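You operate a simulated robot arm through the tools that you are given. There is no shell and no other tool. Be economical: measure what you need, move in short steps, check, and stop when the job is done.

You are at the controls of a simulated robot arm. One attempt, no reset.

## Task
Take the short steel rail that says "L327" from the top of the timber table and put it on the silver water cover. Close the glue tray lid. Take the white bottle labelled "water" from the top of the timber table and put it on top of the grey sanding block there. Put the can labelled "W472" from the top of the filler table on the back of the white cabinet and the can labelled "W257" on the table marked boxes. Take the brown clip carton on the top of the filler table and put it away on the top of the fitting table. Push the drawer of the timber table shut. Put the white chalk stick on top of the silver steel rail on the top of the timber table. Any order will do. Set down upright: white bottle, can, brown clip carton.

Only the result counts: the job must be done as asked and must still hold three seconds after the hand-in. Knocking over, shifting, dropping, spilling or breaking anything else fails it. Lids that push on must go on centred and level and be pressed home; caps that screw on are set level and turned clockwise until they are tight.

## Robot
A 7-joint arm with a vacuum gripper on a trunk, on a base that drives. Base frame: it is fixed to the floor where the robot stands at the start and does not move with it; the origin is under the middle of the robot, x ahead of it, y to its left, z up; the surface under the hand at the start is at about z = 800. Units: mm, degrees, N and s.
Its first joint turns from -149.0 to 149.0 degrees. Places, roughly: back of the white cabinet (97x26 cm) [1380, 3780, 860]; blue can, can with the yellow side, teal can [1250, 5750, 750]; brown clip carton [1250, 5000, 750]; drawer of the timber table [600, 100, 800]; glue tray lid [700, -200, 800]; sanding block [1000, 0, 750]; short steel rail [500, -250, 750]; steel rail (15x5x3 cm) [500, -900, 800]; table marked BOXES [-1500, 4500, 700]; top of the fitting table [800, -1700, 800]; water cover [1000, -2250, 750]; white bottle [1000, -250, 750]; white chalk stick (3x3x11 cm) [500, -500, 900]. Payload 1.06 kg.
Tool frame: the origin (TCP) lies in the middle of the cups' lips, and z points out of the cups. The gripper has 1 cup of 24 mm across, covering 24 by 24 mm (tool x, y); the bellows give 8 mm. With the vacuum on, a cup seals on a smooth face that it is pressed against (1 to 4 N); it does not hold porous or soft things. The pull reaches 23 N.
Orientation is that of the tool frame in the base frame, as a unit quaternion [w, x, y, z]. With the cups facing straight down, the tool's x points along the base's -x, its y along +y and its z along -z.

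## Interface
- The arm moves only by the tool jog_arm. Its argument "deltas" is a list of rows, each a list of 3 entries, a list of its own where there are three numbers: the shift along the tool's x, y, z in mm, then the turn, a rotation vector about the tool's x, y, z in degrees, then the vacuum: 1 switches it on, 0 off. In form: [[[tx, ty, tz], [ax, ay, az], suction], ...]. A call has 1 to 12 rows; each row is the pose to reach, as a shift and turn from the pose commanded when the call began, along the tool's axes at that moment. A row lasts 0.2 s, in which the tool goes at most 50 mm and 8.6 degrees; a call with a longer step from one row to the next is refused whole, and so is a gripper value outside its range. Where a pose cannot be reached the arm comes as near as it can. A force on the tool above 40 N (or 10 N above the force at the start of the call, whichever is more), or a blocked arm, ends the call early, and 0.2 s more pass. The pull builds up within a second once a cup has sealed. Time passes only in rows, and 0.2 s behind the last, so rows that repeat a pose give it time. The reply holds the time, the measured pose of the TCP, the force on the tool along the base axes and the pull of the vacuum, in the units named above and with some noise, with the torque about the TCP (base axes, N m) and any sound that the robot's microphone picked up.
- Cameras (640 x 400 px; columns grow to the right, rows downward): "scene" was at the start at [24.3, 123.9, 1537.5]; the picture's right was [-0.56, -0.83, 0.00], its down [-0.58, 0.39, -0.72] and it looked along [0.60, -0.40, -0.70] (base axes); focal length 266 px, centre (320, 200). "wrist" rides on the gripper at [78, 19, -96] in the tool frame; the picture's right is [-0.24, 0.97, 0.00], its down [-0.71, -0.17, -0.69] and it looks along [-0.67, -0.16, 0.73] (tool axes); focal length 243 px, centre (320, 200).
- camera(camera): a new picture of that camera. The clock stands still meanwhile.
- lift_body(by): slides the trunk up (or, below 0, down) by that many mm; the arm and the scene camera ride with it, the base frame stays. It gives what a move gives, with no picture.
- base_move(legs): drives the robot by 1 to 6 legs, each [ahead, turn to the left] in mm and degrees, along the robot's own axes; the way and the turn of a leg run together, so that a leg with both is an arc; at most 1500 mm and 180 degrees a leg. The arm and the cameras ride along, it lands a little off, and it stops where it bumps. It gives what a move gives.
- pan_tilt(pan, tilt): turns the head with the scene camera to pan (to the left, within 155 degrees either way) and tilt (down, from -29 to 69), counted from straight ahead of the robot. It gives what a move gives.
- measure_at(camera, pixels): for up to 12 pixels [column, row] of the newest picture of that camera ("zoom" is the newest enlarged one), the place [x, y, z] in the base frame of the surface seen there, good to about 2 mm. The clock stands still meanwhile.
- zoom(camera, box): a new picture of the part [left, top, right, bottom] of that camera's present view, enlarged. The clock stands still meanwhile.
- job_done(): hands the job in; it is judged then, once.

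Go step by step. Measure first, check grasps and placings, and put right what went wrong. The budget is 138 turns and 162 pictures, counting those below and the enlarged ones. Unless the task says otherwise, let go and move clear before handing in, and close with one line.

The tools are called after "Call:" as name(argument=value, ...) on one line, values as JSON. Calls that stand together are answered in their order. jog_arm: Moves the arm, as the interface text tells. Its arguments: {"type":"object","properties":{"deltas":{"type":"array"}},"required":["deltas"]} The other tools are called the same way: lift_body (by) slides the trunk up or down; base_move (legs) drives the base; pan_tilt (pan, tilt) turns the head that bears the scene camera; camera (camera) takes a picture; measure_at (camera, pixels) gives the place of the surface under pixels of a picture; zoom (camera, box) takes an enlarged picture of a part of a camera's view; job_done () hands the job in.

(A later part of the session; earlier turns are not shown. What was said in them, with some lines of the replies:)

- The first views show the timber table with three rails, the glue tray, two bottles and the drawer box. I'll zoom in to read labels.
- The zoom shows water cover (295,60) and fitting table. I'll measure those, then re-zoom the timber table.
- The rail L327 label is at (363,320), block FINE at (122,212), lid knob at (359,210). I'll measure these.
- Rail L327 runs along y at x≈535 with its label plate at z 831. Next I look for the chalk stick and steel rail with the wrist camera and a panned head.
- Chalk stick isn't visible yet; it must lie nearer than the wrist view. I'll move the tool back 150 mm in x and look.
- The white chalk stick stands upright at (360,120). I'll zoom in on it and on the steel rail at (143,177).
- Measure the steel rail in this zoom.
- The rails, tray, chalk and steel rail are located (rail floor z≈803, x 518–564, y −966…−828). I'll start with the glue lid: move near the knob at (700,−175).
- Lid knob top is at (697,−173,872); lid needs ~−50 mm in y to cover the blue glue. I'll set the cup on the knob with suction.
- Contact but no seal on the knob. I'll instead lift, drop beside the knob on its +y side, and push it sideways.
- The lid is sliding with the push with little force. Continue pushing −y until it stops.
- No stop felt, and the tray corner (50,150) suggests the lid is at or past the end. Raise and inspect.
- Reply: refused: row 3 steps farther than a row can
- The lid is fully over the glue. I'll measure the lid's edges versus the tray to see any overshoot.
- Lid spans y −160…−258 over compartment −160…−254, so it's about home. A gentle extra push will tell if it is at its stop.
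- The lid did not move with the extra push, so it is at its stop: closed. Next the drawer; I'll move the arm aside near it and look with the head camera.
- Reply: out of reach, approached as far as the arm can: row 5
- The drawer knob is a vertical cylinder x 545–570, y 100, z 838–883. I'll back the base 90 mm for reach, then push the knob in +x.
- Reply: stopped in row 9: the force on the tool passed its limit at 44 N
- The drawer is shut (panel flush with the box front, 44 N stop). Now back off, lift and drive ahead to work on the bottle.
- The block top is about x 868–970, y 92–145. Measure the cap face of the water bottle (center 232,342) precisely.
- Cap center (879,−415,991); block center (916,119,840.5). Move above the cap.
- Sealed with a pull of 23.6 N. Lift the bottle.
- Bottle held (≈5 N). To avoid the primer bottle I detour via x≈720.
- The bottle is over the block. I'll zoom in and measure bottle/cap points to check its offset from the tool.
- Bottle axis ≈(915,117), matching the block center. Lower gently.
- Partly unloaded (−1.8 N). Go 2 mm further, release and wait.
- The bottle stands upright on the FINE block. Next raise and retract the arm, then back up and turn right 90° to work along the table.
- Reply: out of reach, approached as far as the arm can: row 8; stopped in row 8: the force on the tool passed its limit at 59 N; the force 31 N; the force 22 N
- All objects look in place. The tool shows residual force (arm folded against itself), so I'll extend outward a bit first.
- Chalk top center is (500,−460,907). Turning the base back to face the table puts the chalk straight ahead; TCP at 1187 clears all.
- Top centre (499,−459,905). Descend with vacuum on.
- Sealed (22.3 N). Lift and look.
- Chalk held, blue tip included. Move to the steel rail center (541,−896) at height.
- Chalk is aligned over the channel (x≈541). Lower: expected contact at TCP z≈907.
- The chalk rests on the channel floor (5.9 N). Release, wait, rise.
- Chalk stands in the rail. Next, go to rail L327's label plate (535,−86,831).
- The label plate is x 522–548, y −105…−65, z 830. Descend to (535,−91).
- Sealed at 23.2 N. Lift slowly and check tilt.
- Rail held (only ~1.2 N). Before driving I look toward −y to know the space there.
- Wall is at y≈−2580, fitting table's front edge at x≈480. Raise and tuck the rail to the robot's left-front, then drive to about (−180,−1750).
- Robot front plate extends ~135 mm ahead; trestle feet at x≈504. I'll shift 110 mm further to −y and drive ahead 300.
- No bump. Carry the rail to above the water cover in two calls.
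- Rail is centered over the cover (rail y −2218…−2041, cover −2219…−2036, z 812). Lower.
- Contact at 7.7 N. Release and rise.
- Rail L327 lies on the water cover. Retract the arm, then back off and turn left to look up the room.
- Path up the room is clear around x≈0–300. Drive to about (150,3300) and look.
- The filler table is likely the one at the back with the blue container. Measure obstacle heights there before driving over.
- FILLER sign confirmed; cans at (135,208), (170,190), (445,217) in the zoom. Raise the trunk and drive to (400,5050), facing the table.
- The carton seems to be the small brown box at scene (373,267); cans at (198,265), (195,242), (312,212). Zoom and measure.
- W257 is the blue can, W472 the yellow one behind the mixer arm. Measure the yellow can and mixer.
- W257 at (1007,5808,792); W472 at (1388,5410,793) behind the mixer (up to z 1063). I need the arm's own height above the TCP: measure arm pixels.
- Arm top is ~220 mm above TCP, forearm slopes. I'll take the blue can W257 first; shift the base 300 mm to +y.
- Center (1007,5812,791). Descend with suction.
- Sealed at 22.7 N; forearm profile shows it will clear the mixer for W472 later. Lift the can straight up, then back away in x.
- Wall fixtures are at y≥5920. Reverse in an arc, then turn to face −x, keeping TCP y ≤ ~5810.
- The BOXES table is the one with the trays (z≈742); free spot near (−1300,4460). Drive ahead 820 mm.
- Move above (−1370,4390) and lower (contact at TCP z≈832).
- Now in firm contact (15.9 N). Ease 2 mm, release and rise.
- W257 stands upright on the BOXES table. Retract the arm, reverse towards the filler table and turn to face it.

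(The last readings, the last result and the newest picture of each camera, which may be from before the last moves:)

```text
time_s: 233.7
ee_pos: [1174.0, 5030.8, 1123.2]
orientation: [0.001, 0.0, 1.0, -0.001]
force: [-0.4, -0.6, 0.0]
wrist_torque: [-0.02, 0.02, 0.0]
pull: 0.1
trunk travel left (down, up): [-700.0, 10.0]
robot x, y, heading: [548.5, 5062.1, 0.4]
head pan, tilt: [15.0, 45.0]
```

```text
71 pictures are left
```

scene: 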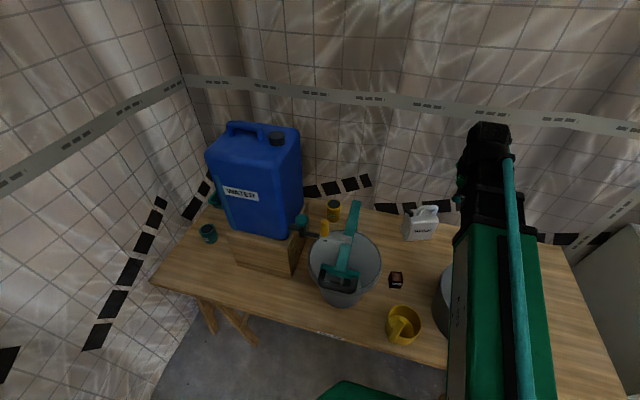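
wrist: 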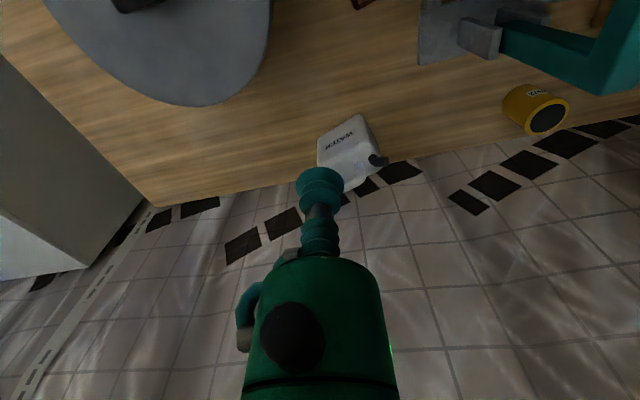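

Call:
measure_at(camera="scene", pixels=[[334, 204], [327, 204], [341, 204], [334, 215], [357, 205], [340, 268], [324, 226], [302, 220], [318, 236], [300, 165], [290, 240], [355, 235]])

Call:
jog_arm(deltas=[[[-22, 38, 0], [0, 0, 0], 0], [[-44, 76, 0], [0, 0, 0], 0], [[-66, 114, 0], [0, 0, 0], 0], [[-88, 152, 0], [0, 0, 0], 0], [[-110, 190, 0], [0, 0, 0], 0], [[-132, 228, 0], [0, 0, 0], 0], [[-154, 266, 0], [0, 0, 0], 0], [[-176, 304, 0], [0, 0, 0], 0], [[-196, 342, 0], [0, 0, 0], 0], [[-212, 378, 0], [0, 0, 0], 0]])

Call:
camera(camera="scene")

Call:
camera(camera="wrist")

```text
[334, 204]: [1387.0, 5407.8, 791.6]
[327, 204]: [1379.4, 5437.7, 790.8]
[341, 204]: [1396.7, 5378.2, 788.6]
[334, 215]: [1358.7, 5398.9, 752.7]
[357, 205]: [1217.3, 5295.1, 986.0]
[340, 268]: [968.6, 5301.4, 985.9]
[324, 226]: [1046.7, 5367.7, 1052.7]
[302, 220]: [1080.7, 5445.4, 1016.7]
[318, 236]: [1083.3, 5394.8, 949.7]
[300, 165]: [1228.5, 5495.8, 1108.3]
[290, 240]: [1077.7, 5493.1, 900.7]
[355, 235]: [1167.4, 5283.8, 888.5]
```

```text
time_s: 235.9
ee_pos: [1386.9, 5409.0, 1123.5]
orientation: [0.001, 0.001, 1.0, 0.0]
force: [0.0, -0.3, 0.2]
wrist_torque: [-0.03, -0.02, -0.03]
pull: 0.0
trunk travel left (down, up): [-700.0, 10.0]
robot x, y, heading: [549.6, 5060.4, 0.5]
head pan, tilt: [15.0, 45.0]
```

```text
70 pictures are left
```

scene: 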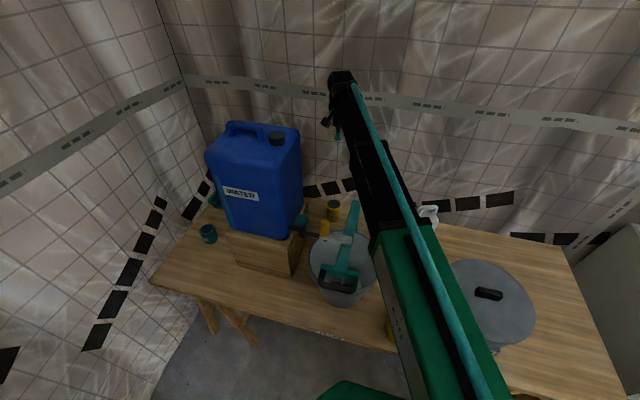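

```text
69 pictures are left
```

wrist: 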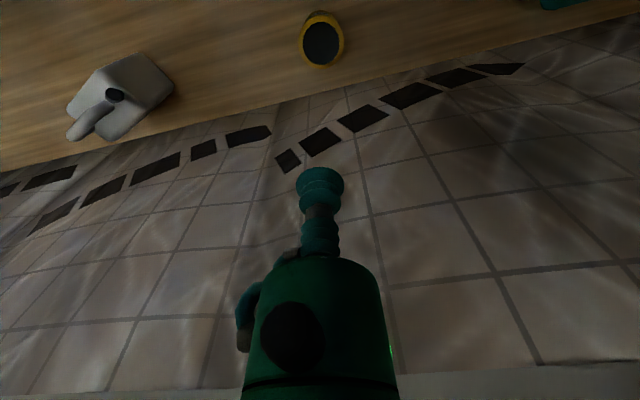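

Call:
jog_arm(deltas=[[[0, 0, 45], [0, 0, 0], 0], [[0, 0, 90], [0, 0, 0], 0], [[0, 0, 135], [0, 0, 0], 0], [[0, 0, 180], [0, 0, 0], 0], [[0, 0, 220], [0, 0, 0], 0], [[0, 0, 243], [0, 0, 0], 0]])

Call:
zoom(camera="scene", box=[270, 110, 450, 300])

Call:
zoom(camera="wrist", box=[200, 60, 440, 220])

```text
time_s: 237.3
ee_pos: [1388.7, 5409.9, 880.5]
orientation: [0.001, 0.001, 1.0, 0.0]
force: [-0.1, -0.7, -0.2]
wrist_torque: [0.01, -0.01, 0.03]
pull: 0.0
trunk travel left (down, up): [-700.0, 10.0]
robot x, y, heading: [549.5, 5061.3, 0.2]
head pan, tilt: [15.0, 45.0]
```

```text
2.11 times, centred on (360, 205) of scene
```

zoom: 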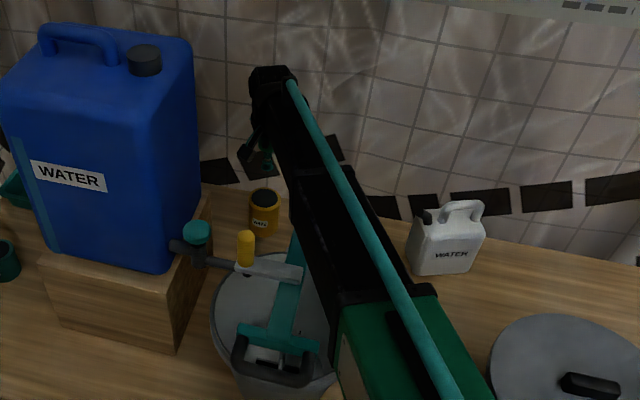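

```text
2.50 times, centred on (320, 140) of wrist
```

zoom: 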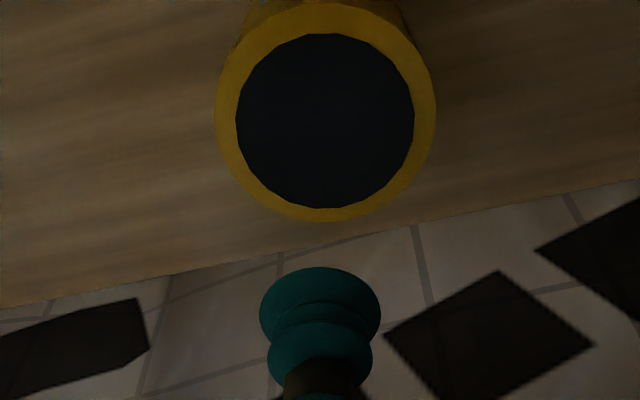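

Call:
measure_at(camera="zoom", pixels=[[325, 120], [250, 120], [400, 120], [325, 50], [325, 200]])

Call:
zoom(camera="scene", box=[310, 130, 410, 260])

Call:
measure_at(camera="zoom", pixels=[[250, 200], [262, 230], [268, 250], [275, 280], [285, 310], [310, 350], [245, 170], [225, 100], [300, 280], [290, 230], [330, 300], [350, 250]])

```text
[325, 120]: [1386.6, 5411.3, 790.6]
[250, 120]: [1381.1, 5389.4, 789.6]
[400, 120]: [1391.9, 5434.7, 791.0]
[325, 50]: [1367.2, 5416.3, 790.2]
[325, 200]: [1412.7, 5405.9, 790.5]
```

```text
3.08 times, centred on (360, 195) of scene
```

zoom: 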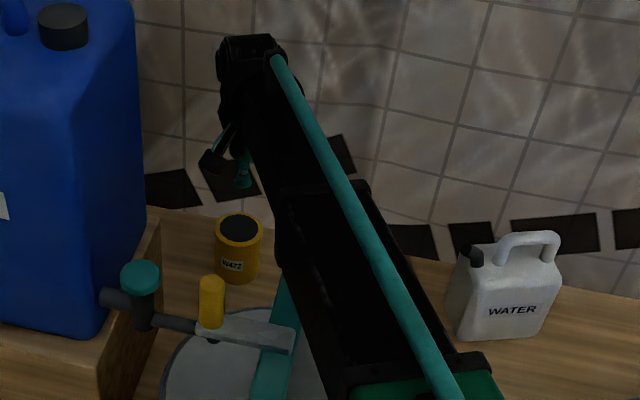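

```text
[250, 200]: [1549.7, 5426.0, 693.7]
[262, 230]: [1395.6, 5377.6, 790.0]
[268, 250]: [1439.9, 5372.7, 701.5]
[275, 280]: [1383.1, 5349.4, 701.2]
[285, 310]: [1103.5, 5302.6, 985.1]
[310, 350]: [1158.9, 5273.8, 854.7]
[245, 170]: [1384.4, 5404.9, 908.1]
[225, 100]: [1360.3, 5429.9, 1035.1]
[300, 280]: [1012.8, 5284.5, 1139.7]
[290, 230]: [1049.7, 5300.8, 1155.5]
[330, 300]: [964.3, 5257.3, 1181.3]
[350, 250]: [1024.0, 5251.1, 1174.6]
```

Call:
measure_at(camera="zoom", pixels=[[262, 170], [270, 190], [278, 215], [280, 240], [284, 265], [292, 290], [300, 320], [316, 350], [250, 140], [255, 155]])

```text
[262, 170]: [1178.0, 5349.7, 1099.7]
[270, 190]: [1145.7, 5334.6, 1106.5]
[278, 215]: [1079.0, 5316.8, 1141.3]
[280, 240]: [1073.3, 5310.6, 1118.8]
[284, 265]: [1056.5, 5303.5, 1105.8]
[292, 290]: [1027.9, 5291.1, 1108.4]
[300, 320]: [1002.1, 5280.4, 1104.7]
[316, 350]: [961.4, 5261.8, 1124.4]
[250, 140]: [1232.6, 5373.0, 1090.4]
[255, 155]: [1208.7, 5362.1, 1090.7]
```

Lower edge of the forearm will clear the mixer bar by ~30 mm at grasp height. Descend with suction.

Call:
jog_arm(deltas=[[[1, 1, 30], [0, 0, 0], 0], [[1, 1, 60], [0, 0, 0], 0], [[1, 1, 78], [0, 0, 0], 1], [[1, 1, 86], [0, 0, 0], 1], [[1, 1, 90], [0, 0, 0], 1], [[1, 1, 92], [0, 0, 0], 1], [[1, 1, 92.5], [0, 0, 0], 1], [[1, 1, 92.5], [0, 0, 0], 1], [[1, 1, 92.5], [0, 0, 0], 1], [[1, 1, 92.5], [0, 0, 0], 1]])

```text
time_s: 239.5
ee_pos: [1385.1, 5410.4, 788.7]
orientation: [0.001, 0.001, 1.0, 0.0]
force: [1.5, 1.6, 9.0]
wrist_torque: [-0.01, 0.0, 0.01]
pull: 22.5
trunk travel left (down, up): [-700.0, 10.0]
robot x, y, heading: [554.1, 5061.6, 0.3]
head pan, tilt: [15.0, 45.0]
```

Sealed. Lift straight up, then come back along the entry path.

Call:
jog_arm(deltas=[[[0, 0, -10], [0, 0, 0], 1], [[0, 0, -40], [0, 0, 0], 1], [[0, 0, -85], [0, 0, 0], 1], [[0, 0, -130], [0, 0, 0], 1], [[0, 0, -175], [0, 0, 0], 1], [[0, 0, -220], [0, 0, 0], 1], [[0, 0, -265], [0, 0, 0], 1], [[0, 0, -310], [0, 0, 0], 1], [[0, 0, -345], [0, 0, 0], 1], [[0, -38, -345], [0, 0, 0], 1], [[10, -80, -345], [0, 0, 0], 1], [[30, -120, -345], [0, 0, 0], 1]])

Call:
jog_arm(deltas=[[[22, -38, 0], [0, 0, 0], 1], [[44, -76, 0], [0, 0, 0], 1], [[66, -114, 0], [0, 0, 0], 1], [[88, -152, 0], [0, 0, 0], 1], [[110, -190, 0], [0, 0, 0], 1], [[132, -228, 0], [0, 0, 0], 1], [[165, -258, 0], [0, 0, 0], 1], [[195, -270, 0], [0, 0, 0], 1]])

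Call:
camera(camera="wrist")

Call:
camera(camera="scene")

```text
time_s: 242.1
ee_pos: [1355.5, 5288.9, 1134.0]
orientation: [0.001, 0.001, 1.0, 0.0]
force: [-0.4, 0.1, -2.6]
wrist_torque: [0.0, 0.04, -0.01]
pull: 23.0
trunk travel left (down, up): [-700.0, 10.0]
robot x, y, heading: [550.7, 5061.8, 0.4]
head pan, tilt: [15.0, 45.0]
```

```text
time_s: 243.9
ee_pos: [1158.3, 5019.6, 1132.0]
orientation: [0.001, 0.0, 1.0, 0.001]
force: [-0.3, -0.1, -2.7]
wrist_torque: [0.02, 0.02, -0.03]
pull: 22.7
trunk travel left (down, up): [-700.0, 10.0]
robot x, y, heading: [548.8, 5060.8, 0.0]
head pan, tilt: [15.0, 45.0]
```

```text
65 pictures are left
```

wrist: 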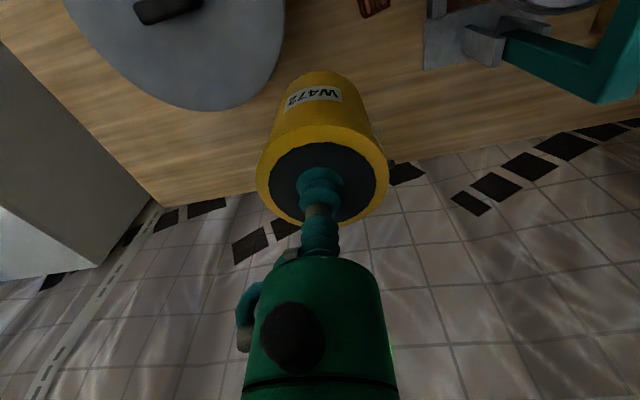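

```text
64 pictures are left
```

scene: 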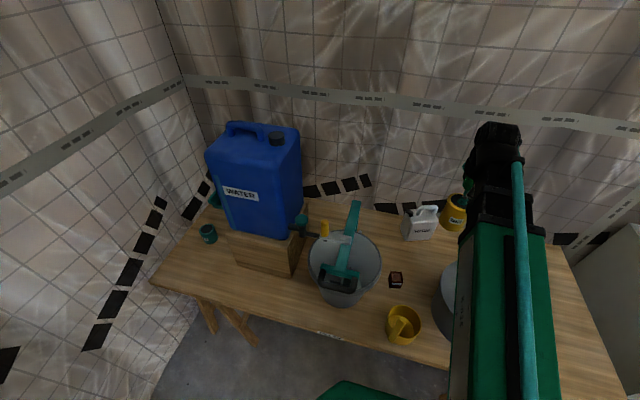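

W472 is held. Drive back, over to the cabinet at about (300,3850), facing it.

Call:
base_move(legs=[[-250, 0], [0, -90], [1210, 0], [0, 90]])

Call:
pan_tilt(pan=5, tilt=48)

Call:
camera(camera="scene")

```text
time_s: 259.1
ee_pos: [907.2, 3814.2, 1132.7]
orientation: [0.001, 0.003, 1.0, 0.0]
force: [0.2, -0.1, -1.8]
wrist_torque: [-0.02, -0.01, 0.02]
pull: 23.2
trunk travel left (down, up): [-700.0, 10.0]
robot x, y, heading: [296.9, 3860.9, 0.2]
head pan, tilt: [15.0, 45.0]
```

```text
time_s: 259.8
ee_pos: [907.0, 3814.8, 1131.3]
orientation: [0.001, 0.003, 1.0, 0.0]
force: [-0.4, 0.3, -3.4]
wrist_torque: [0.03, 0.01, -0.03]
pull: 23.0
trunk travel left (down, up): [-700.0, 10.0]
robot x, y, heading: [297.4, 3860.0, 0.3]
head pan, tilt: [5.0, 48.0]
```

```text
63 pictures are left
```

scene: 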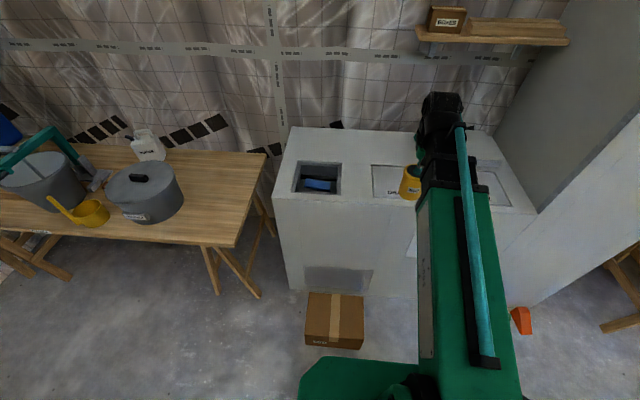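

Call:
measure_at(camera="scene", pixels=[[310, 335], [360, 340], [365, 300], [310, 295], [520, 322], [300, 133], [380, 140], [390, 170], [360, 160], [440, 25], [340, 150], [370, 150]])

Call:
zoom(camera="scene", box=[270, 110, 430, 220])

```text
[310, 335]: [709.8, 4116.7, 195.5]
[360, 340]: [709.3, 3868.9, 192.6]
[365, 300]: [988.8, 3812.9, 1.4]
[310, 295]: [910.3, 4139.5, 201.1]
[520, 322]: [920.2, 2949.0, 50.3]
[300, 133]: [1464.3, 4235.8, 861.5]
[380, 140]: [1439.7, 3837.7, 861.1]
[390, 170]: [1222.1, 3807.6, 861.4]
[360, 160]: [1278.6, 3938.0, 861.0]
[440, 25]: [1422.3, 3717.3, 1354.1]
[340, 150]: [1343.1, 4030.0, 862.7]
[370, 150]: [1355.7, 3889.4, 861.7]
```

```text
3.64 times, centred on (350, 165) of scene
```

zoom: 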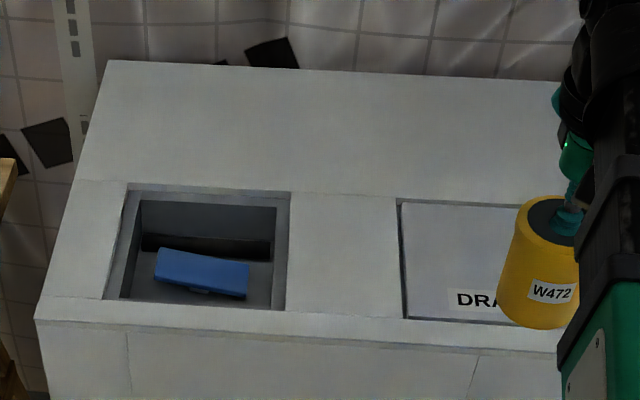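

Floor box spans y 3869–4117 from x 709. I'll shift to y≈3520 and move in to x≈480 to place the can at about (1360,3800).

Call:
base_move(legs=[[0, -90], [340, 0], [0, 90], [185, 0]])

Call:
pan_tilt(pan=25, tilt=45)

Call:
camera(camera="scene")

```text
time_s: 270.8
ee_pos: [1093.2, 3477.5, 1132.0]
orientation: [0.0, 0.004, 1.0, -0.001]
force: [0.7, -0.2, -2.7]
wrist_torque: [0.0, 0.02, 0.0]
pull: 23.2
trunk travel left (down, up): [-700.0, 10.0]
robot x, y, heading: [479.9, 3523.7, -0.2]
head pan, tilt: [5.0, 48.0]
```

```text
time_s: 271.7
ee_pos: [1091.2, 3476.9, 1131.7]
orientation: [0.0, 0.003, 1.0, 0.0]
force: [-0.6, 0.2, -2.4]
wrist_torque: [-0.01, 0.01, -0.03]
pull: 22.5
trunk travel left (down, up): [-700.0, 10.0]
robot x, y, heading: [484.2, 3527.9, -0.1]
head pan, tilt: [25.0, 45.0]
```

```text
61 pictures are left
```

scene: 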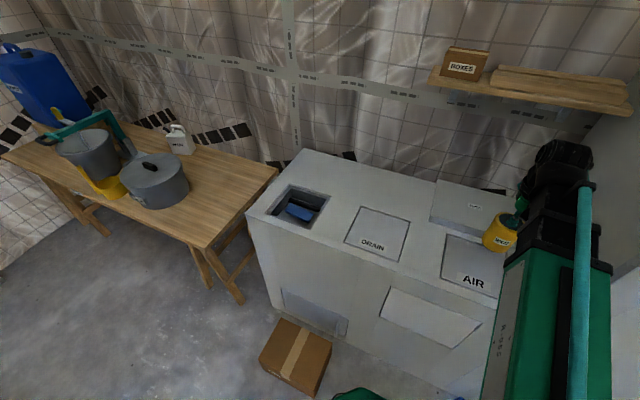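

Call:
measure_at(camera="scene", pixels=[[405, 195], [395, 185], [420, 200], [433, 190], [431, 215], [360, 190], [385, 205], [435, 75], [410, 215], [415, 180]])

```text
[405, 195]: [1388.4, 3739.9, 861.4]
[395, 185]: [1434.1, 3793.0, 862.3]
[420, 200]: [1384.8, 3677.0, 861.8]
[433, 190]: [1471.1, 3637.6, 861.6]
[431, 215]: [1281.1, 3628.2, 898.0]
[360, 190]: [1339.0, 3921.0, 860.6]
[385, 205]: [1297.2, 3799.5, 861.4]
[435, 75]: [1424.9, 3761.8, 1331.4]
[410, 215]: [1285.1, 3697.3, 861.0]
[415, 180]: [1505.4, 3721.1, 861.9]
```

Target (1380,3780) on the back strip is free. Lower a bit, move there.

Call:
jog_arm(deltas=[[[0, 0, 36], [0, 0, 0], 1], [[0, 0, 72], [0, 0, 0], 1], [[-29, 30, 72], [0, 0, 0], 1], [[-58, 61, 72], [0, 0, 0], 1], [[-87, 91, 72], [0, 0, 0], 1], [[-116, 121, 72], [0, 0, 0], 1], [[-145, 152, 72], [0, 0, 0], 1], [[-174, 182, 72], [0, 0, 0], 1], [[-203, 212, 72], [0, 0, 0], 1], [[-232, 243, 72], [0, 0, 0], 1], [[-261, 273, 72], [0, 0, 0], 1], [[-289, 303, 72], [0, 0, 0], 1]])

Call:
jog_arm(deltas=[[[0, 0, 40], [0, 0, 0], 1], [[0, 0, 80], [0, 0, 0], 1], [[0, 0, 96], [0, 0, 0], 1], [[0, 0, 101], [0, 0, 0], 1], [[0, 0, 104], [0, 0, 0], 1], [[0, 0, 106], [0, 0, 0], 1], [[0, 0, 107.5], [0, 0, 0], 1], [[0, 0, 109], [0, 0, 0], 1], [[0, 0, 109], [0, 0, 0], 1]])

Call:
camera(camera="scene")

```text
time_s: 274.3
ee_pos: [1383.3, 3779.2, 1057.3]
orientation: [0.001, 0.004, 1.0, 0.0]
force: [-0.1, -0.4, -2.6]
wrist_torque: [-0.03, 0.0, 0.01]
pull: 22.9
trunk travel left (down, up): [-700.0, 10.0]
robot x, y, heading: [480.4, 3525.7, 0.2]
head pan, tilt: [25.0, 45.0]
```

```text
time_s: 276.3
ee_pos: [1382.0, 3779.1, 951.2]
orientation: [0.001, 0.003, 1.0, 0.0]
force: [0.9, 0.3, -2.6]
wrist_torque: [-0.01, 0.01, 0.0]
pull: 22.8
trunk travel left (down, up): [-700.0, 10.0]
robot x, y, heading: [481.8, 3522.5, 0.2]
head pan, tilt: [25.0, 45.0]
```

```text
60 pictures are left
```

scene: 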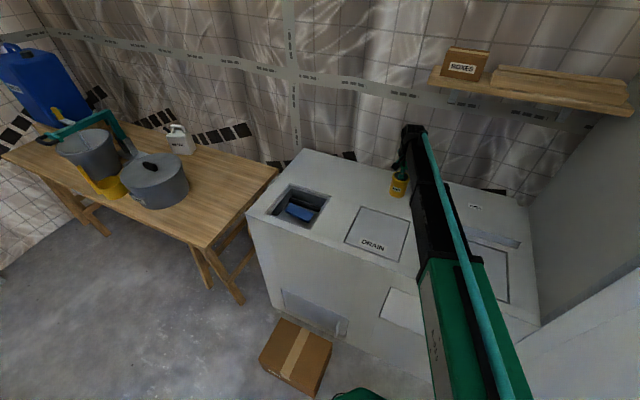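

Not in contact yet (−2.6 N). Lower in 1 mm steps until loaded.

Call:
jog_arm(deltas=[[[0, 0, 1], [0, 0, 0], 1], [[0, 0, 2], [0, 0, 0], 1], [[0, 0, 3], [0, 0, 0], 1], [[0, 0, 3], [0, 0, 0], 1]])

```text
time_s: 277.3
ee_pos: [1382.7, 3778.3, 949.6]
orientation: [0.003, 0.004, 1.0, 0.0]
force: [4.1, 0.6, 12.3]
wrist_torque: [-0.02, -0.01, 0.04]
pull: 23.2
trunk travel left (down, up): [-700.0, 10.0]
robot x, y, heading: [481.2, 3524.3, -0.1]
head pan, tilt: [25.0, 45.0]
```

Call:
jog_arm(deltas=[[[0, 0, -2], [0, 0, 0], 1], [[0, 0, -2], [0, 0, 0], 0], [[0, 0, -2], [0, 0, 0], 0], [[0, 0, -2], [0, 0, 0], 0], [[0, 0, -4], [0, 0, 0], 0], [[0, 0, -12], [0, 0, 0], 0], [[0, 0, -40], [0, 0, 0], 0], [[0, 0, -80], [0, 0, 0], 0], [[30, -30, -105], [0, 0, 0], 0], [[60, -60, -105], [0, 0, 0], 0], [[90, -90, -105], [0, 0, 0], 0], [[120, -120, -105], [0, 0, 0], 0]])

Call:
zoom(camera="scene", box=[330, 100, 530, 260])

```text
time_s: 279.9
ee_pos: [1261.2, 3658.8, 1053.2]
orientation: [0.001, 0.003, 1.0, 0.0]
force: [-0.6, -0.4, 1.2]
wrist_torque: [0.01, 0.0, 0.03]
pull: 0.1
trunk travel left (down, up): [-700.0, 10.0]
robot x, y, heading: [481.8, 3523.9, -0.1]
head pan, tilt: [25.0, 45.0]
```

```text
2.50 times, centred on (430, 180) of scene
```

zoom: 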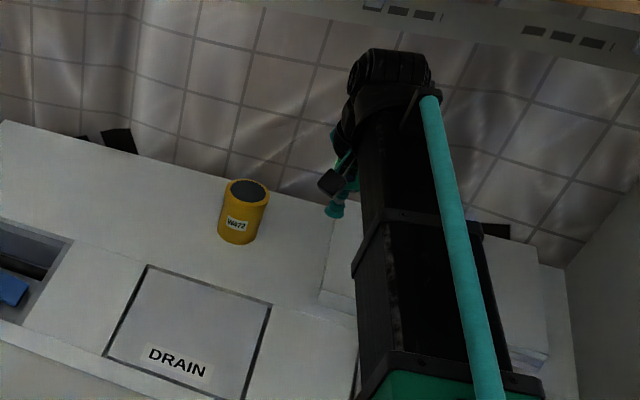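

W472 stands upright on the cabinet's back. Return to the filler table for the clip carton.

Call:
jog_arm(deltas=[[[35, -28, -15], [0, 0, 0], 0], [[70, -56, -30], [0, 0, 0], 0], [[105, -84, -45], [0, 0, 0], 0], [[140, -112, -60], [0, 0, 0], 0], [[165, -135, -70], [0, 0, 0], 0]])

Call:
base_move(legs=[[-250, 0], [0, 90], [1530, 0], [0, -90], [200, 0]])

Call:
camera(camera="wrist")

```text
time_s: 281.1
ee_pos: [1093.2, 3524.2, 1123.1]
orientation: [0.001, 0.004, 1.0, 0.0]
force: [-0.1, -0.3, -0.9]
wrist_torque: [0.03, 0.01, 0.01]
pull: 0.0
trunk travel left (down, up): [-700.0, 10.0]
robot x, y, heading: [479.6, 3522.3, 0.2]
head pan, tilt: [25.0, 45.0]
```

```text
refused: 1530 is not a number from -1500 to 1500
```

```text
58 pictures are left
```

wrist: 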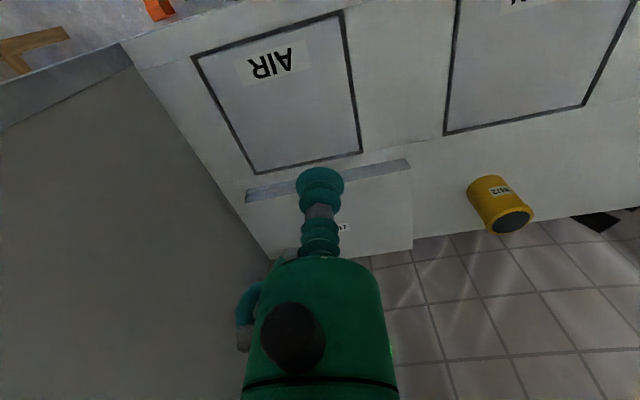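

Call:
base_move(legs=[[-250, 0], [0, 90], [1480, 0], [0, -90], [200, 0]])

Call:
camera(camera="wrist")

```text
time_s: 298.7
ee_pos: [1081.6, 4990.1, 1122.8]
orientation: [0.0, 0.022, 1.0, 0.001]
force: [-0.4, -0.4, -0.5]
wrist_torque: [-0.02, 0.01, -0.03]
pull: 0.1
trunk travel left (down, up): [-700.0, 10.0]
robot x, y, heading: [465.3, 5012.8, -2.2]
head pan, tilt: [25.0, 45.0]
```

```text
57 pictures are left
```

wrist: 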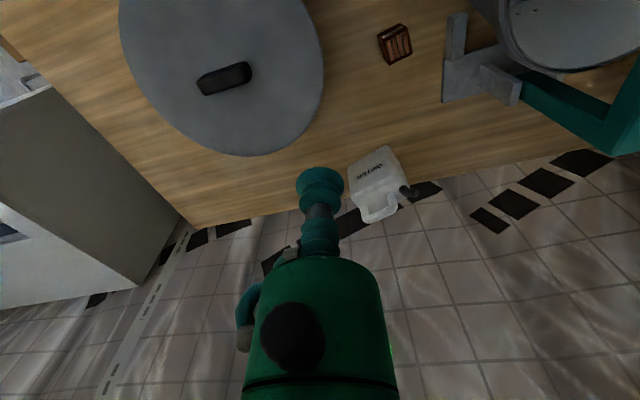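

Call:
jog_arm(deltas=[[[-8, 35, 20], [0, 0, -1], 0], [[-17, 65, 50], [0, 0, -2.5], 0], [[-25, 95, 85], [0, 0, -2.5], 0], [[-34, 123, 115], [0, 0, -2.5], 0], [[-34, 123, 160], [0, 0, -2.5], 0], [[-34, 123, 205], [0, 0, -2.5], 0], [[-34, 123, 250], [0, 0, -2.5], 0], [[-34, 123, 290], [0, 0, -2.5], 0]])

Call:
zoom(camera="wrist", box=[220, 50, 420, 200])

Call:
measure_at(camera="zoom", pixels=[[320, 180], [300, 180], [310, 180], [340, 180], [350, 180], [280, 200], [360, 160], [320, 160], [320, 200], [330, 170], [315, 220], [290, 140]])

```text
time_s: 300.5
ee_pos: [1118.8, 5110.1, 833.4]
orientation: [0.001, 0.001, 1.0, 0.001]
force: [-1.2, -0.5, 0.6]
wrist_torque: [0.0, 0.02, -0.01]
pull: 0.1
trunk travel left (down, up): [-700.0, 10.0]
robot x, y, heading: [460.8, 5009.9, -2.2]
head pan, tilt: [25.0, 45.0]
```

```text
2.67 times, centred on (320, 125) of wrist
```

zoom: 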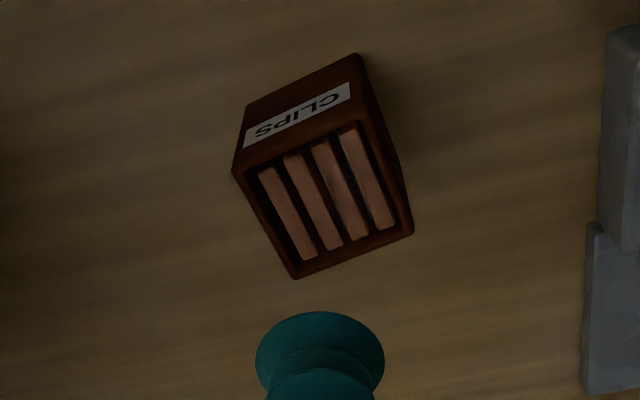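

```text
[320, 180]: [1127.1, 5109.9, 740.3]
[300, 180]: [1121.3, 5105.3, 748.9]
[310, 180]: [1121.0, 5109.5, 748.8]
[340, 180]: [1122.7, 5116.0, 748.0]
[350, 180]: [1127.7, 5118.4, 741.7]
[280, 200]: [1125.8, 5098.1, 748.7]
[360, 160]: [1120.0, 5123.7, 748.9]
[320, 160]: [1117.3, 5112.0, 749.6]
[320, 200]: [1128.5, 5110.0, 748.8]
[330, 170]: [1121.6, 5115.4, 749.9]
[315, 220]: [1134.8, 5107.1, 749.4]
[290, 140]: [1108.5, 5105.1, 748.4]
```

The carton top is slatted (749/741), unsuitable for a cup; the sides are flat. I need the gripper's own shape for a sideways grip: measure gripper pixels.

Call:
camera(camera="wrist")

Call:
measure_at(camera="wrist", pixels=[[262, 290], [375, 290], [320, 262], [320, 300], [245, 350], [395, 350], [320, 235], [318, 212], [320, 190], [290, 330], [243, 310], [320, 390]])

```text
55 pictures are left
```

wrist: 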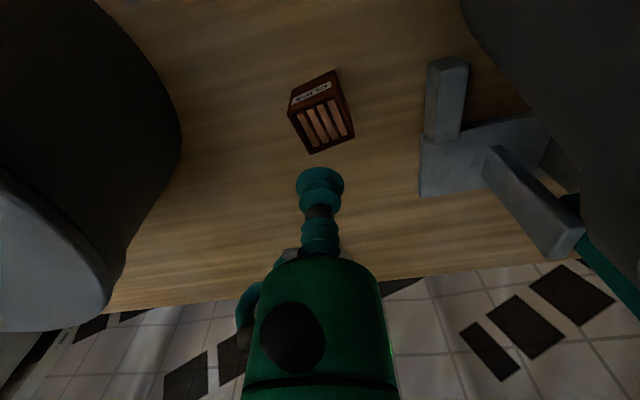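

```text
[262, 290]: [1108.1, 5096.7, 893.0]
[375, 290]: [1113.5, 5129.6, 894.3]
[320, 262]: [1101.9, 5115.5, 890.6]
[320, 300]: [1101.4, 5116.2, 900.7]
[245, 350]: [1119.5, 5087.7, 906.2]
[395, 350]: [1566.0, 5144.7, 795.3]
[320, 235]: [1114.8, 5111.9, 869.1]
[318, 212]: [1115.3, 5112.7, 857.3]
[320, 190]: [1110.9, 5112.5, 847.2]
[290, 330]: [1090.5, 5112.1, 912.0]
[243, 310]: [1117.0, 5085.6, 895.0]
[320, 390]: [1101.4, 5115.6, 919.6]
```

The gripper body is slim (radius ~20 mm for ~100 mm). Sideways grip on the front face with ~12° tilt may work; check the corridor (scoop, bucket) in front of the carton.

Call:
measure_at(camera="wrist", pixels=[[290, 113], [335, 72], [312, 152], [352, 132], [291, 97], [430, 150], [440, 70], [425, 190], [340, 95]])

Call:
pan_tilt(pan=5, tilt=50)

Call:
jog_arm(deltas=[[[0, -20, -45], [0, 0, 0], 0], [[0, -60, -70], [0, 0, 0], 0], [[0, -100, -90], [0, 0, 0], 0], [[0, -145, -110], [0, 0, 0], 0], [[0, -190, -130], [0, 0, 0], 0], [[0, -230, -150], [0, 0, 0], 0]])

Call:
camera(camera="scene")

Call:
zoom(camera="scene", box=[250, 150, 450, 300])

```text
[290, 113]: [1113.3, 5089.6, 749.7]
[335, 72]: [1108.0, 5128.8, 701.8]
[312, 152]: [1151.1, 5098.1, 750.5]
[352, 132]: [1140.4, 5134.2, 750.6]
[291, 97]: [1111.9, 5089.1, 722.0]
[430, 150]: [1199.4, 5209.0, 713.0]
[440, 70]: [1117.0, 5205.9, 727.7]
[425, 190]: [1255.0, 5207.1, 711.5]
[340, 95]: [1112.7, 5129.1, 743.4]
```

```text
time_s: 301.4
ee_pos: [1119.6, 5110.9, 833.2]
orientation: [0.001, 0.001, 1.0, 0.001]
force: [-0.9, 0.3, -1.1]
wrist_torque: [-0.01, -0.01, 0.04]
pull: 0.0
trunk travel left (down, up): [-700.0, 10.0]
robot x, y, heading: [462.8, 5010.9, -2.3]
head pan, tilt: [5.0, 50.0]
```

```text
time_s: 302.8
ee_pos: [1117.8, 4879.5, 983.5]
orientation: [0.001, 0.001, 1.0, 0.0]
force: [0.8, 0.2, -0.3]
wrist_torque: [-0.01, -0.01, 0.01]
pull: 0.0
trunk travel left (down, up): [-700.0, 10.0]
robot x, y, heading: [464.3, 5012.5, -2.3]
head pan, tilt: [5.0, 50.0]
```

```text
54 pictures are left
```

scene: 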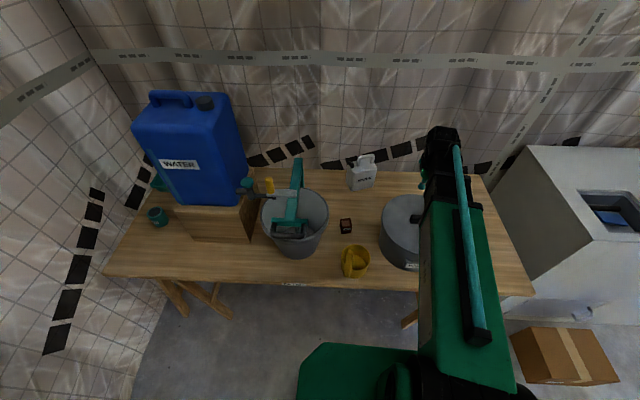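

```text
2.67 times, centred on (350, 225) of scene
```

zoom: 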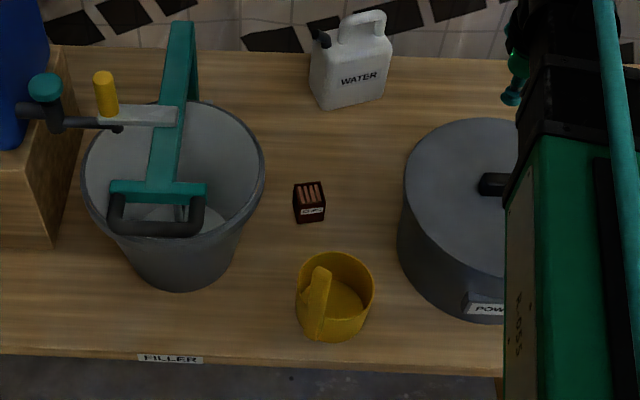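

The yellow scoop blocks a frontal grip, so first simply test a top grip: the carton top center is about (1128,5112,749).

Call:
jog_arm(deltas=[[[-10, 45, 0], [0, 0, 0], 0], [[-10, 90, 20], [0, 0, 0], 0], [[-10, 135, 50], [0, 0, 0], 0], [[-10, 180, 90], [0, 0, 0], 0], [[-10, 215, 130], [0, 0, 0], 0], [[-10, 232, 170], [0, 0, 0], 0], [[-10, 232, 205], [0, 0, 0], 0], [[-10, 232, 220], [0, 0, 0], 0]])

Call:
zoom(camera="wrist", box=[240, 90, 400, 220])

Call:
measure_at(camera="zoom", pixels=[[320, 190], [280, 170], [360, 150], [300, 220], [350, 200], [250, 150], [340, 120]])

```text
refused: row 3 steps farther than a row can; nothing moved
```

```text
3.08 times, centred on (320, 155) of wrist
```

zoom: 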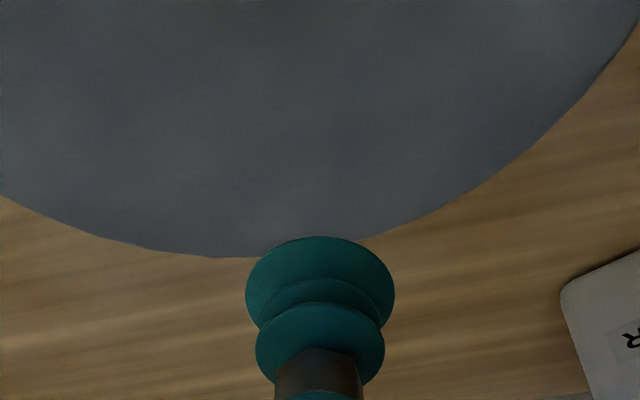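

```text
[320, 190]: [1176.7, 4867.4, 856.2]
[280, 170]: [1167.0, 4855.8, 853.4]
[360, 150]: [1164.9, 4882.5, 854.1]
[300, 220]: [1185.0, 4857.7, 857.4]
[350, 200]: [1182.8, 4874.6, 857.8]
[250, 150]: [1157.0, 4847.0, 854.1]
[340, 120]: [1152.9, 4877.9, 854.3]
```

Call:
jog_arm(deltas=[[[-10, 40, 0], [0, 0, 0], 0], [[-10, 85, 10], [0, 0, 0], 0], [[-10, 125, 35], [0, 0, 0], 0], [[-10, 160, 70], [0, 0, 0], 0], [[-10, 195, 105], [0, 0, 0], 0], [[-10, 232, 135], [0, 0, 0], 0], [[-10, 232, 175], [0, 0, 0], 0], [[-10, 232, 205], [0, 0, 0], 0], [[-10, 232, 218], [0, 0, 0], 0]])

Call:
zoom(camera="wrist", box=[240, 90, 400, 220])

Call:
measure_at(camera="zoom", pixels=[[320, 190], [280, 170], [360, 150], [300, 220], [350, 200], [250, 150], [340, 120]])

```text
time_s: 304.8
ee_pos: [1129.9, 5112.4, 764.5]
orientation: [0.001, 0.0, 1.0, 0.0]
force: [0.6, 0.5, 0.2]
wrist_torque: [-0.02, 0.0, 0.01]
pull: 0.0
trunk travel left (down, up): [-700.0, 10.0]
robot x, y, heading: [461.9, 5012.8, -2.1]
head pan, tilt: [5.0, 50.0]
```

```text
3.08 times, centred on (320, 155) of wrist
```

zoom: 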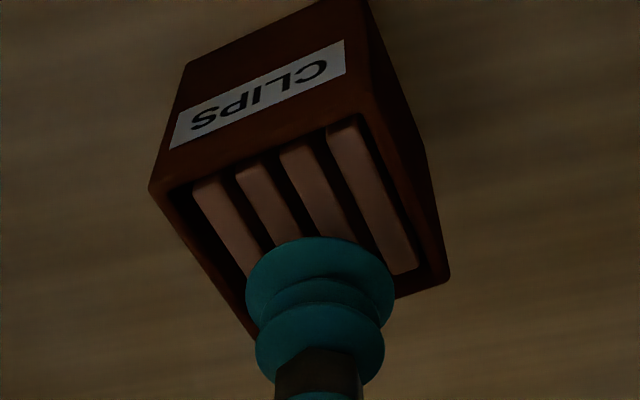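

```text
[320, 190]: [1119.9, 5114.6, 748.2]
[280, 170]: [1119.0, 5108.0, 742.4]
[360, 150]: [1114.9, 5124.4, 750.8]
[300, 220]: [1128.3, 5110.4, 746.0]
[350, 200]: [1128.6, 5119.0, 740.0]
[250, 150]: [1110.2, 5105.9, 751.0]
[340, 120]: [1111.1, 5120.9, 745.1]
```

Call:
jog_arm(deltas=[[[1, 0, 10], [0, 0, 0], 1], [[1, 0, 14], [0, 0, 0], 1], [[1, 0, 16], [0, 0, 0], 1], [[1, 0, 17], [0, 0, 0], 1], [[1, 0, 18], [0, 0, 0], 1], [[1, 0, 18], [0, 0, 0], 1], [[1, 0, 18], [0, 0, 0], 1], [[1, 0, 18], [0, 0, 0], 1]])

```text
time_s: 306.6
ee_pos: [1129.5, 5112.6, 747.5]
orientation: [0.001, 0.002, 1.0, 0.0]
force: [3.0, 0.1, 9.5]
wrist_torque: [-0.01, 0.03, -0.01]
pull: 23.0
trunk travel left (down, up): [-700.0, 10.0]
robot x, y, heading: [468.2, 5012.2, -2.2]
head pan, tilt: [5.0, 50.0]
```

The cup sealed on top after all (pull 23 N). Lift and check.

Call:
jog_arm(deltas=[[[0, 0, -8], [0, 0, 0], 1], [[0, 0, -25], [0, 0, 0], 1], [[0, 0, -60], [0, 0, 0], 1], [[0, 0, -105], [0, 0, 0], 1], [[0, 0, -150], [0, 0, 0], 1], [[0, -20, -190], [0, 0, 0], 1], [[0, -50, -225], [0, 0, 0], 1], [[15, -85, -255], [0, 0, 0], 1], [[40, -110, -290], [0, 0, 0], 1]])

Call:
zoom(camera="wrist", box=[200, 60, 440, 220])

```text
time_s: 308.6
ee_pos: [1088.4, 5002.2, 1036.0]
orientation: [0.001, 0.001, 1.0, 0.0]
force: [-0.1, 0.7, -0.5]
wrist_torque: [0.0, 0.01, 0.01]
pull: 23.2
trunk travel left (down, up): [-700.0, 10.0]
robot x, y, heading: [460.0, 5006.6, -2.4]
head pan, tilt: [5.0, 50.0]
```

```text
2.50 times, centred on (320, 140) of wrist
```

zoom: 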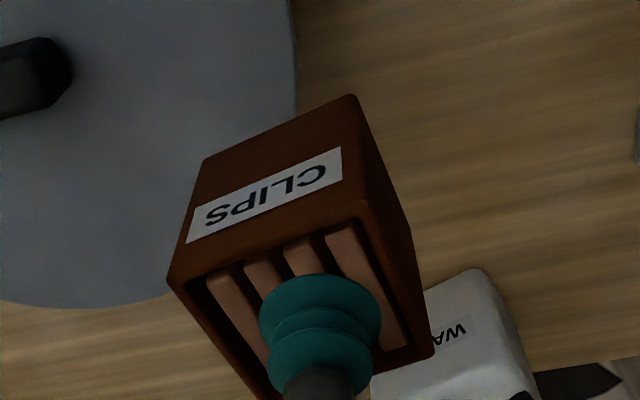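

Carton held firmly. Drive back and down the room to the fitting table.

Call:
base_move(legs=[[-450, 0], [0, -88.5], [1500, 0], [1500, 0], [1500, 0], [1400, 0]])

Call:
camera(camera="wrist")

```text
time_s: 342.9
ee_pos: [-106.8, -1522.9, 1035.1]
orientation: [0.001, 0.701, 0.713, -0.001]
force: [0.1, -0.4, -0.3]
wrist_torque: [-0.01, 0.01, 0.02]
pull: 23.0
trunk travel left (down, up): [-700.0, 10.0]
robot x, y, heading: [-107.6, -900.0, -91.3]
head pan, tilt: [5.0, 50.0]
```

```text
49 pictures are left
```

wrist: 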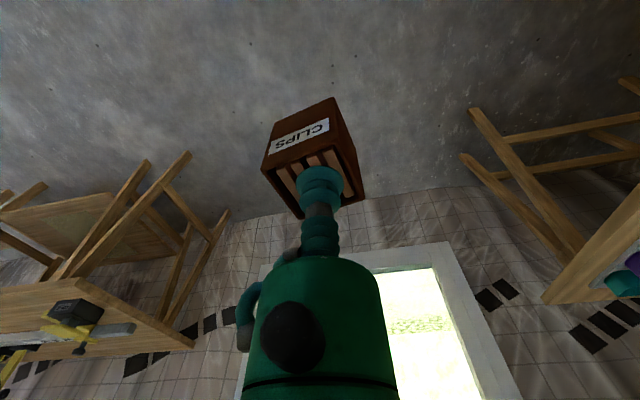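

Call:
base_move(legs=[[740, 0], [0, 91.3], [220, 0]])

Call:
pan_tilt(pan=10, tilt=45)

Call:
camera(camera="scene")

Call:
camera(camera="wrist")

```text
time_s: 352.0
ee_pos: [724.3, -1631.6, 1034.9]
orientation: [-0.001, -0.011, 1.0, 0.0]
force: [-0.1, 0.2, -0.9]
wrist_torque: [-0.01, 0.03, -0.01]
pull: 23.2
trunk travel left (down, up): [-700.0, 10.0]
robot x, y, heading: [96.3, -1637.5, -0.9]
head pan, tilt: [5.0, 50.0]
```

```text
time_s: 352.7
ee_pos: [722.4, -1631.2, 1034.6]
orientation: [0.001, -0.011, 1.0, 0.0]
force: [0.2, 0.4, -0.3]
wrist_torque: [0.03, -0.01, -0.03]
pull: 23.1
trunk travel left (down, up): [-700.0, 10.0]
robot x, y, heading: [99.0, -1638.1, -1.0]
head pan, tilt: [10.0, 45.0]
```

```text
48 pictures are left
```

scene: 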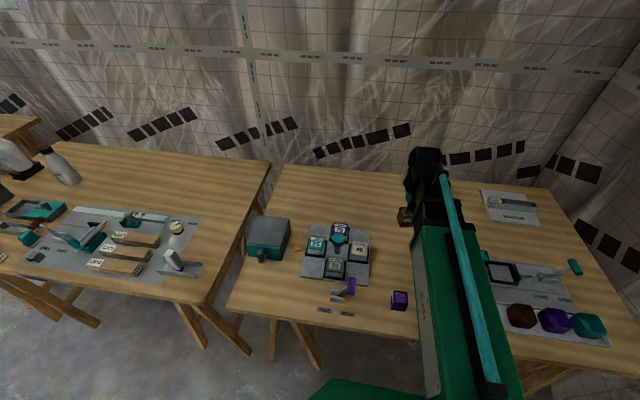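

```text
47 pictures are left
```

wrist: 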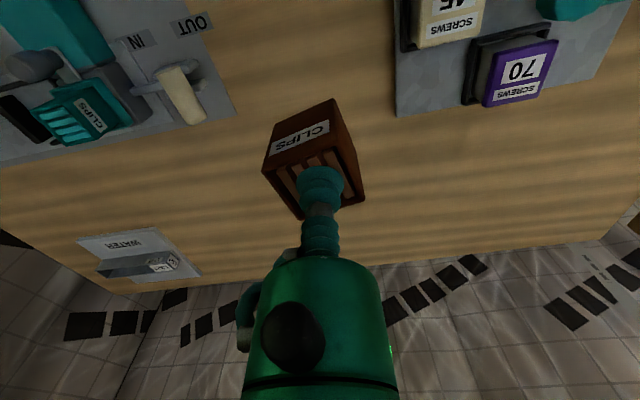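

Free area ahead at about (950,−1640). Move over and lower (contact TCP z≈848).

Call:
jog_arm(deltas=[[[-38, 0, 0], [0, 0, 0], 1], [[-76, 0, 0], [0, 0, 0], 1], [[-114, 0, 0], [0, 0, 0], 1], [[-152, 0, 0], [0, 0, 0], 1], [[-190, 0, 0], [0, 0, 0], 1], [[-228, 0, 0], [0, 0, 0], 1], [[-228, 0, 45], [0, 0, 0], 1], [[-228, 0, 90], [0, 0, 0], 1], [[-228, 0, 130], [0, 0, 0], 1], [[-228, 0, 165], [0, 0, 0], 1], [[-228, 0, 177], [0, 0, 0], 1]])

Call:
camera(camera="wrist")

```text
time_s: 355.1
ee_pos: [950.5, -1624.8, 857.1]
orientation: [0.001, -0.011, 1.0, 0.0]
force: [-0.2, 0.0, -0.8]
wrist_torque: [0.0, 0.02, 0.03]
pull: 22.6
trunk travel left (down, up): [-700.0, 10.0]
robot x, y, heading: [101.8, -1640.5, -0.9]
head pan, tilt: [10.0, 45.0]
```

```text
46 pictures are left
```

wrist: 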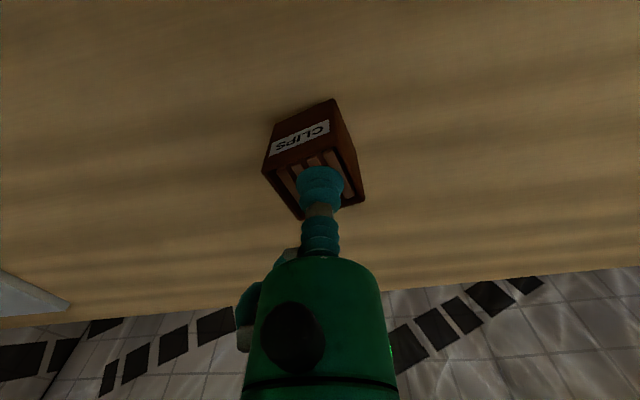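

Call:
jog_arm(deltas=[[[0, 0, 4], [0, 0, 0], 1], [[0, 0, 6], [0, 0, 0], 1], [[0, 0, 7.5], [0, 0, 0], 1], [[0, 0, 8.5], [0, 0, 0], 1], [[0, 0, 9.5], [0, 0, 0], 1], [[0, 0, 9.5], [0, 0, 0], 1]])

```text
time_s: 356.5
ee_pos: [951.1, -1626.1, 850.4]
orientation: [0.002, -0.01, 1.0, 0.0]
force: [2.3, 1.5, 7.3]
wrist_torque: [0.07, -0.02, -0.01]
pull: 23.2
trunk travel left (down, up): [-700.0, 10.0]
robot x, y, heading: [98.9, -1636.3, -1.0]
head pan, tilt: [10.0, 45.0]
```

Contact (7.3 N). Release and rise.

Call:
jog_arm(deltas=[[[0, 0, 8], [0, 0, 0], 1], [[0, 0, 8], [0, 0, 0], 0], [[0, 0, 8], [0, 0, 0], 0], [[0, 0, 8], [0, 0, 0], 0], [[0, 0, 5], [0, 0, 0], 0], [[0, 0, -5], [0, 0, 0], 0], [[0, 0, -35], [0, 0, 0], 0], [[0, 0, -80], [0, 0, 0], 0], [[0, 0, -125], [0, 0, 0], 0], [[30, 0, -160], [0, 0, 0], 0], [[70, 0, -180], [0, 0, 0], 0], [[115, 0, -180], [0, 0, 0], 0]])

Call:
zoom(camera="wrist", box=[200, 40, 440, 220])

Call:
camera(camera="scene")

```text
time_s: 359.1
ee_pos: [832.4, -1629.4, 1030.3]
orientation: [0.001, -0.011, 1.0, 0.0]
force: [0.6, -0.4, -0.1]
wrist_torque: [0.0, 0.02, -0.05]
pull: 0.0
trunk travel left (down, up): [-700.0, 10.0]
robot x, y, heading: [97.6, -1638.6, -0.9]
head pan, tilt: [10.0, 45.0]
```

```text
2.22 times, centred on (320, 130) of wrist
```

zoom: 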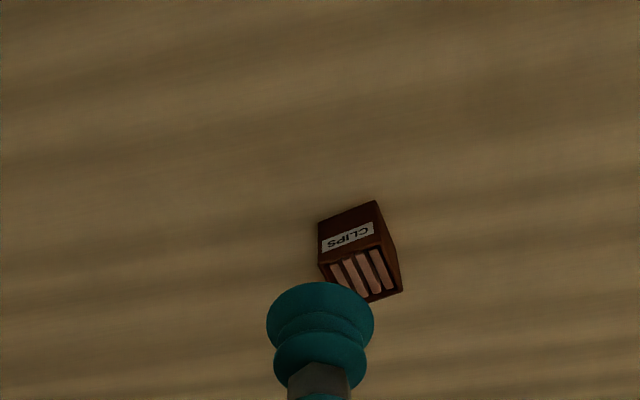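

```text
44 pictures are left
```

scene: 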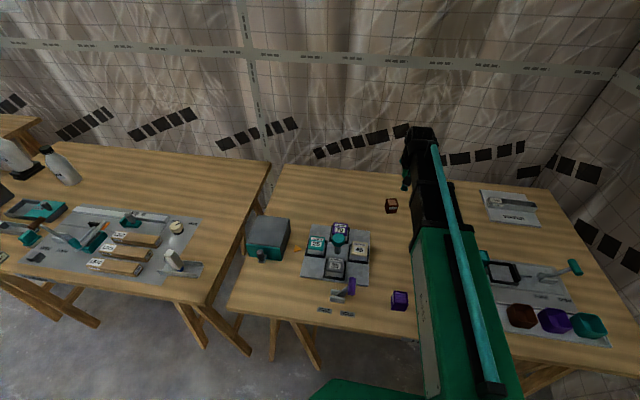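

The carton stands upright on the fitting table. Final check of timber table items and the rail on the cover.

Call:
zoom(camera="scene", box=[470, 170, 570, 250])

Call:
pan_tilt(pan=45, tilt=35)

Call:
zoom(camera="scene", box=[180, 100, 460, 300])

Call:
camera(camera="scene")

```text
5.00 times, centred on (520, 210) of scene
```

zoom: 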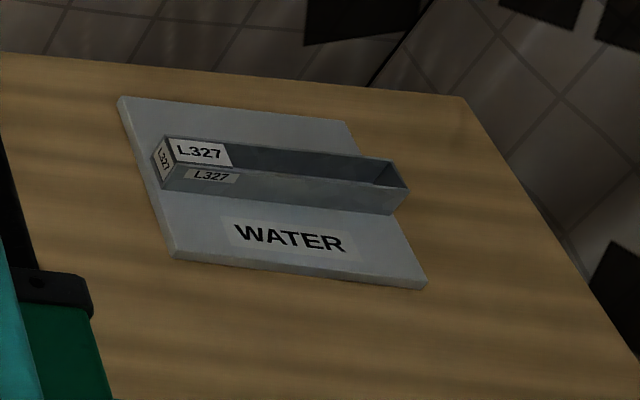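

```text
time_s: 360.1
ee_pos: [834.7, -1628.1, 1028.3]
orientation: [0.001, -0.01, 1.0, 0.001]
force: [0.1, 0.1, 0.4]
wrist_torque: [-0.01, -0.02, -0.01]
pull: 0.0
trunk travel left (down, up): [-700.0, 10.0]
robot x, y, heading: [97.7, -1637.5, -1.0]
head pan, tilt: [45.0, 35.0]
```

```text
2.00 times, centred on (320, 200) of scene
```

zoom: 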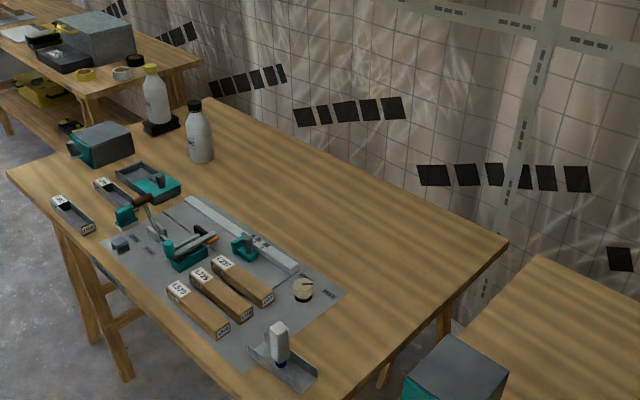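

```text
41 pictures are left
```

scene: 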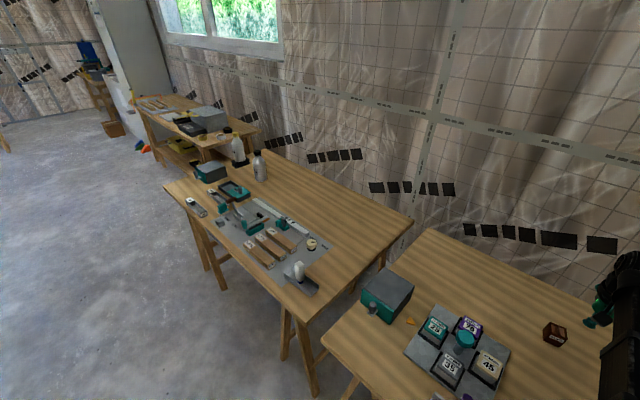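

Everything looks in place. One closer look at the drawer and lid.

Call:
zoom(camera="scene", box=[180, 140, 280, 220])

Call:
measure_at(camera="zoom", pixels=[[120, 180], [130, 200], [190, 150], [250, 165], [150, 170], [200, 190], [250, 230], [170, 180]])

```text
5.00 times, centred on (230, 180) of scene
```

zoom: 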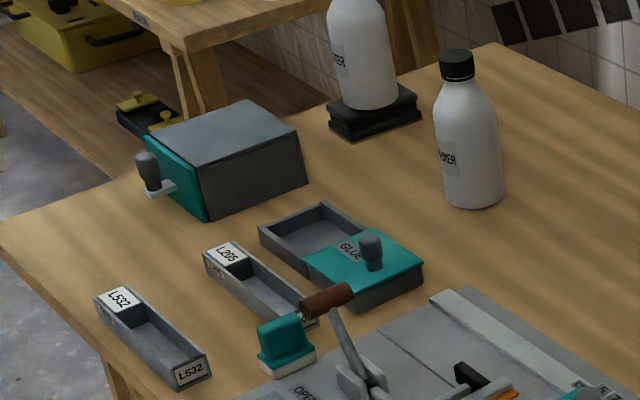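

```text
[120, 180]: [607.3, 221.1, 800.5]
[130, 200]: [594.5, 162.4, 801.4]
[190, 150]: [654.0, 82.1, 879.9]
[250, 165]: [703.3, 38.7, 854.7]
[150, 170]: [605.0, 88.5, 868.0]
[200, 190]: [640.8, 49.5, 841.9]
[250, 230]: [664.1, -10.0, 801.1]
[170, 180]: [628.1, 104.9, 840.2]
```

The drawer front is flush against its box (panel x 628 to 640), the lid covers the glue, and the bottle stands on the block. The arm is clear of everything, so I'm handing in.

Call:
job_done()

```text
The job is handed in.
```

All seven tasks are done and the job is handed in. I took "table marked BOXES" to be the one at about (−1500, 4500), from its place and the boxes on it, because I never saw its sign.
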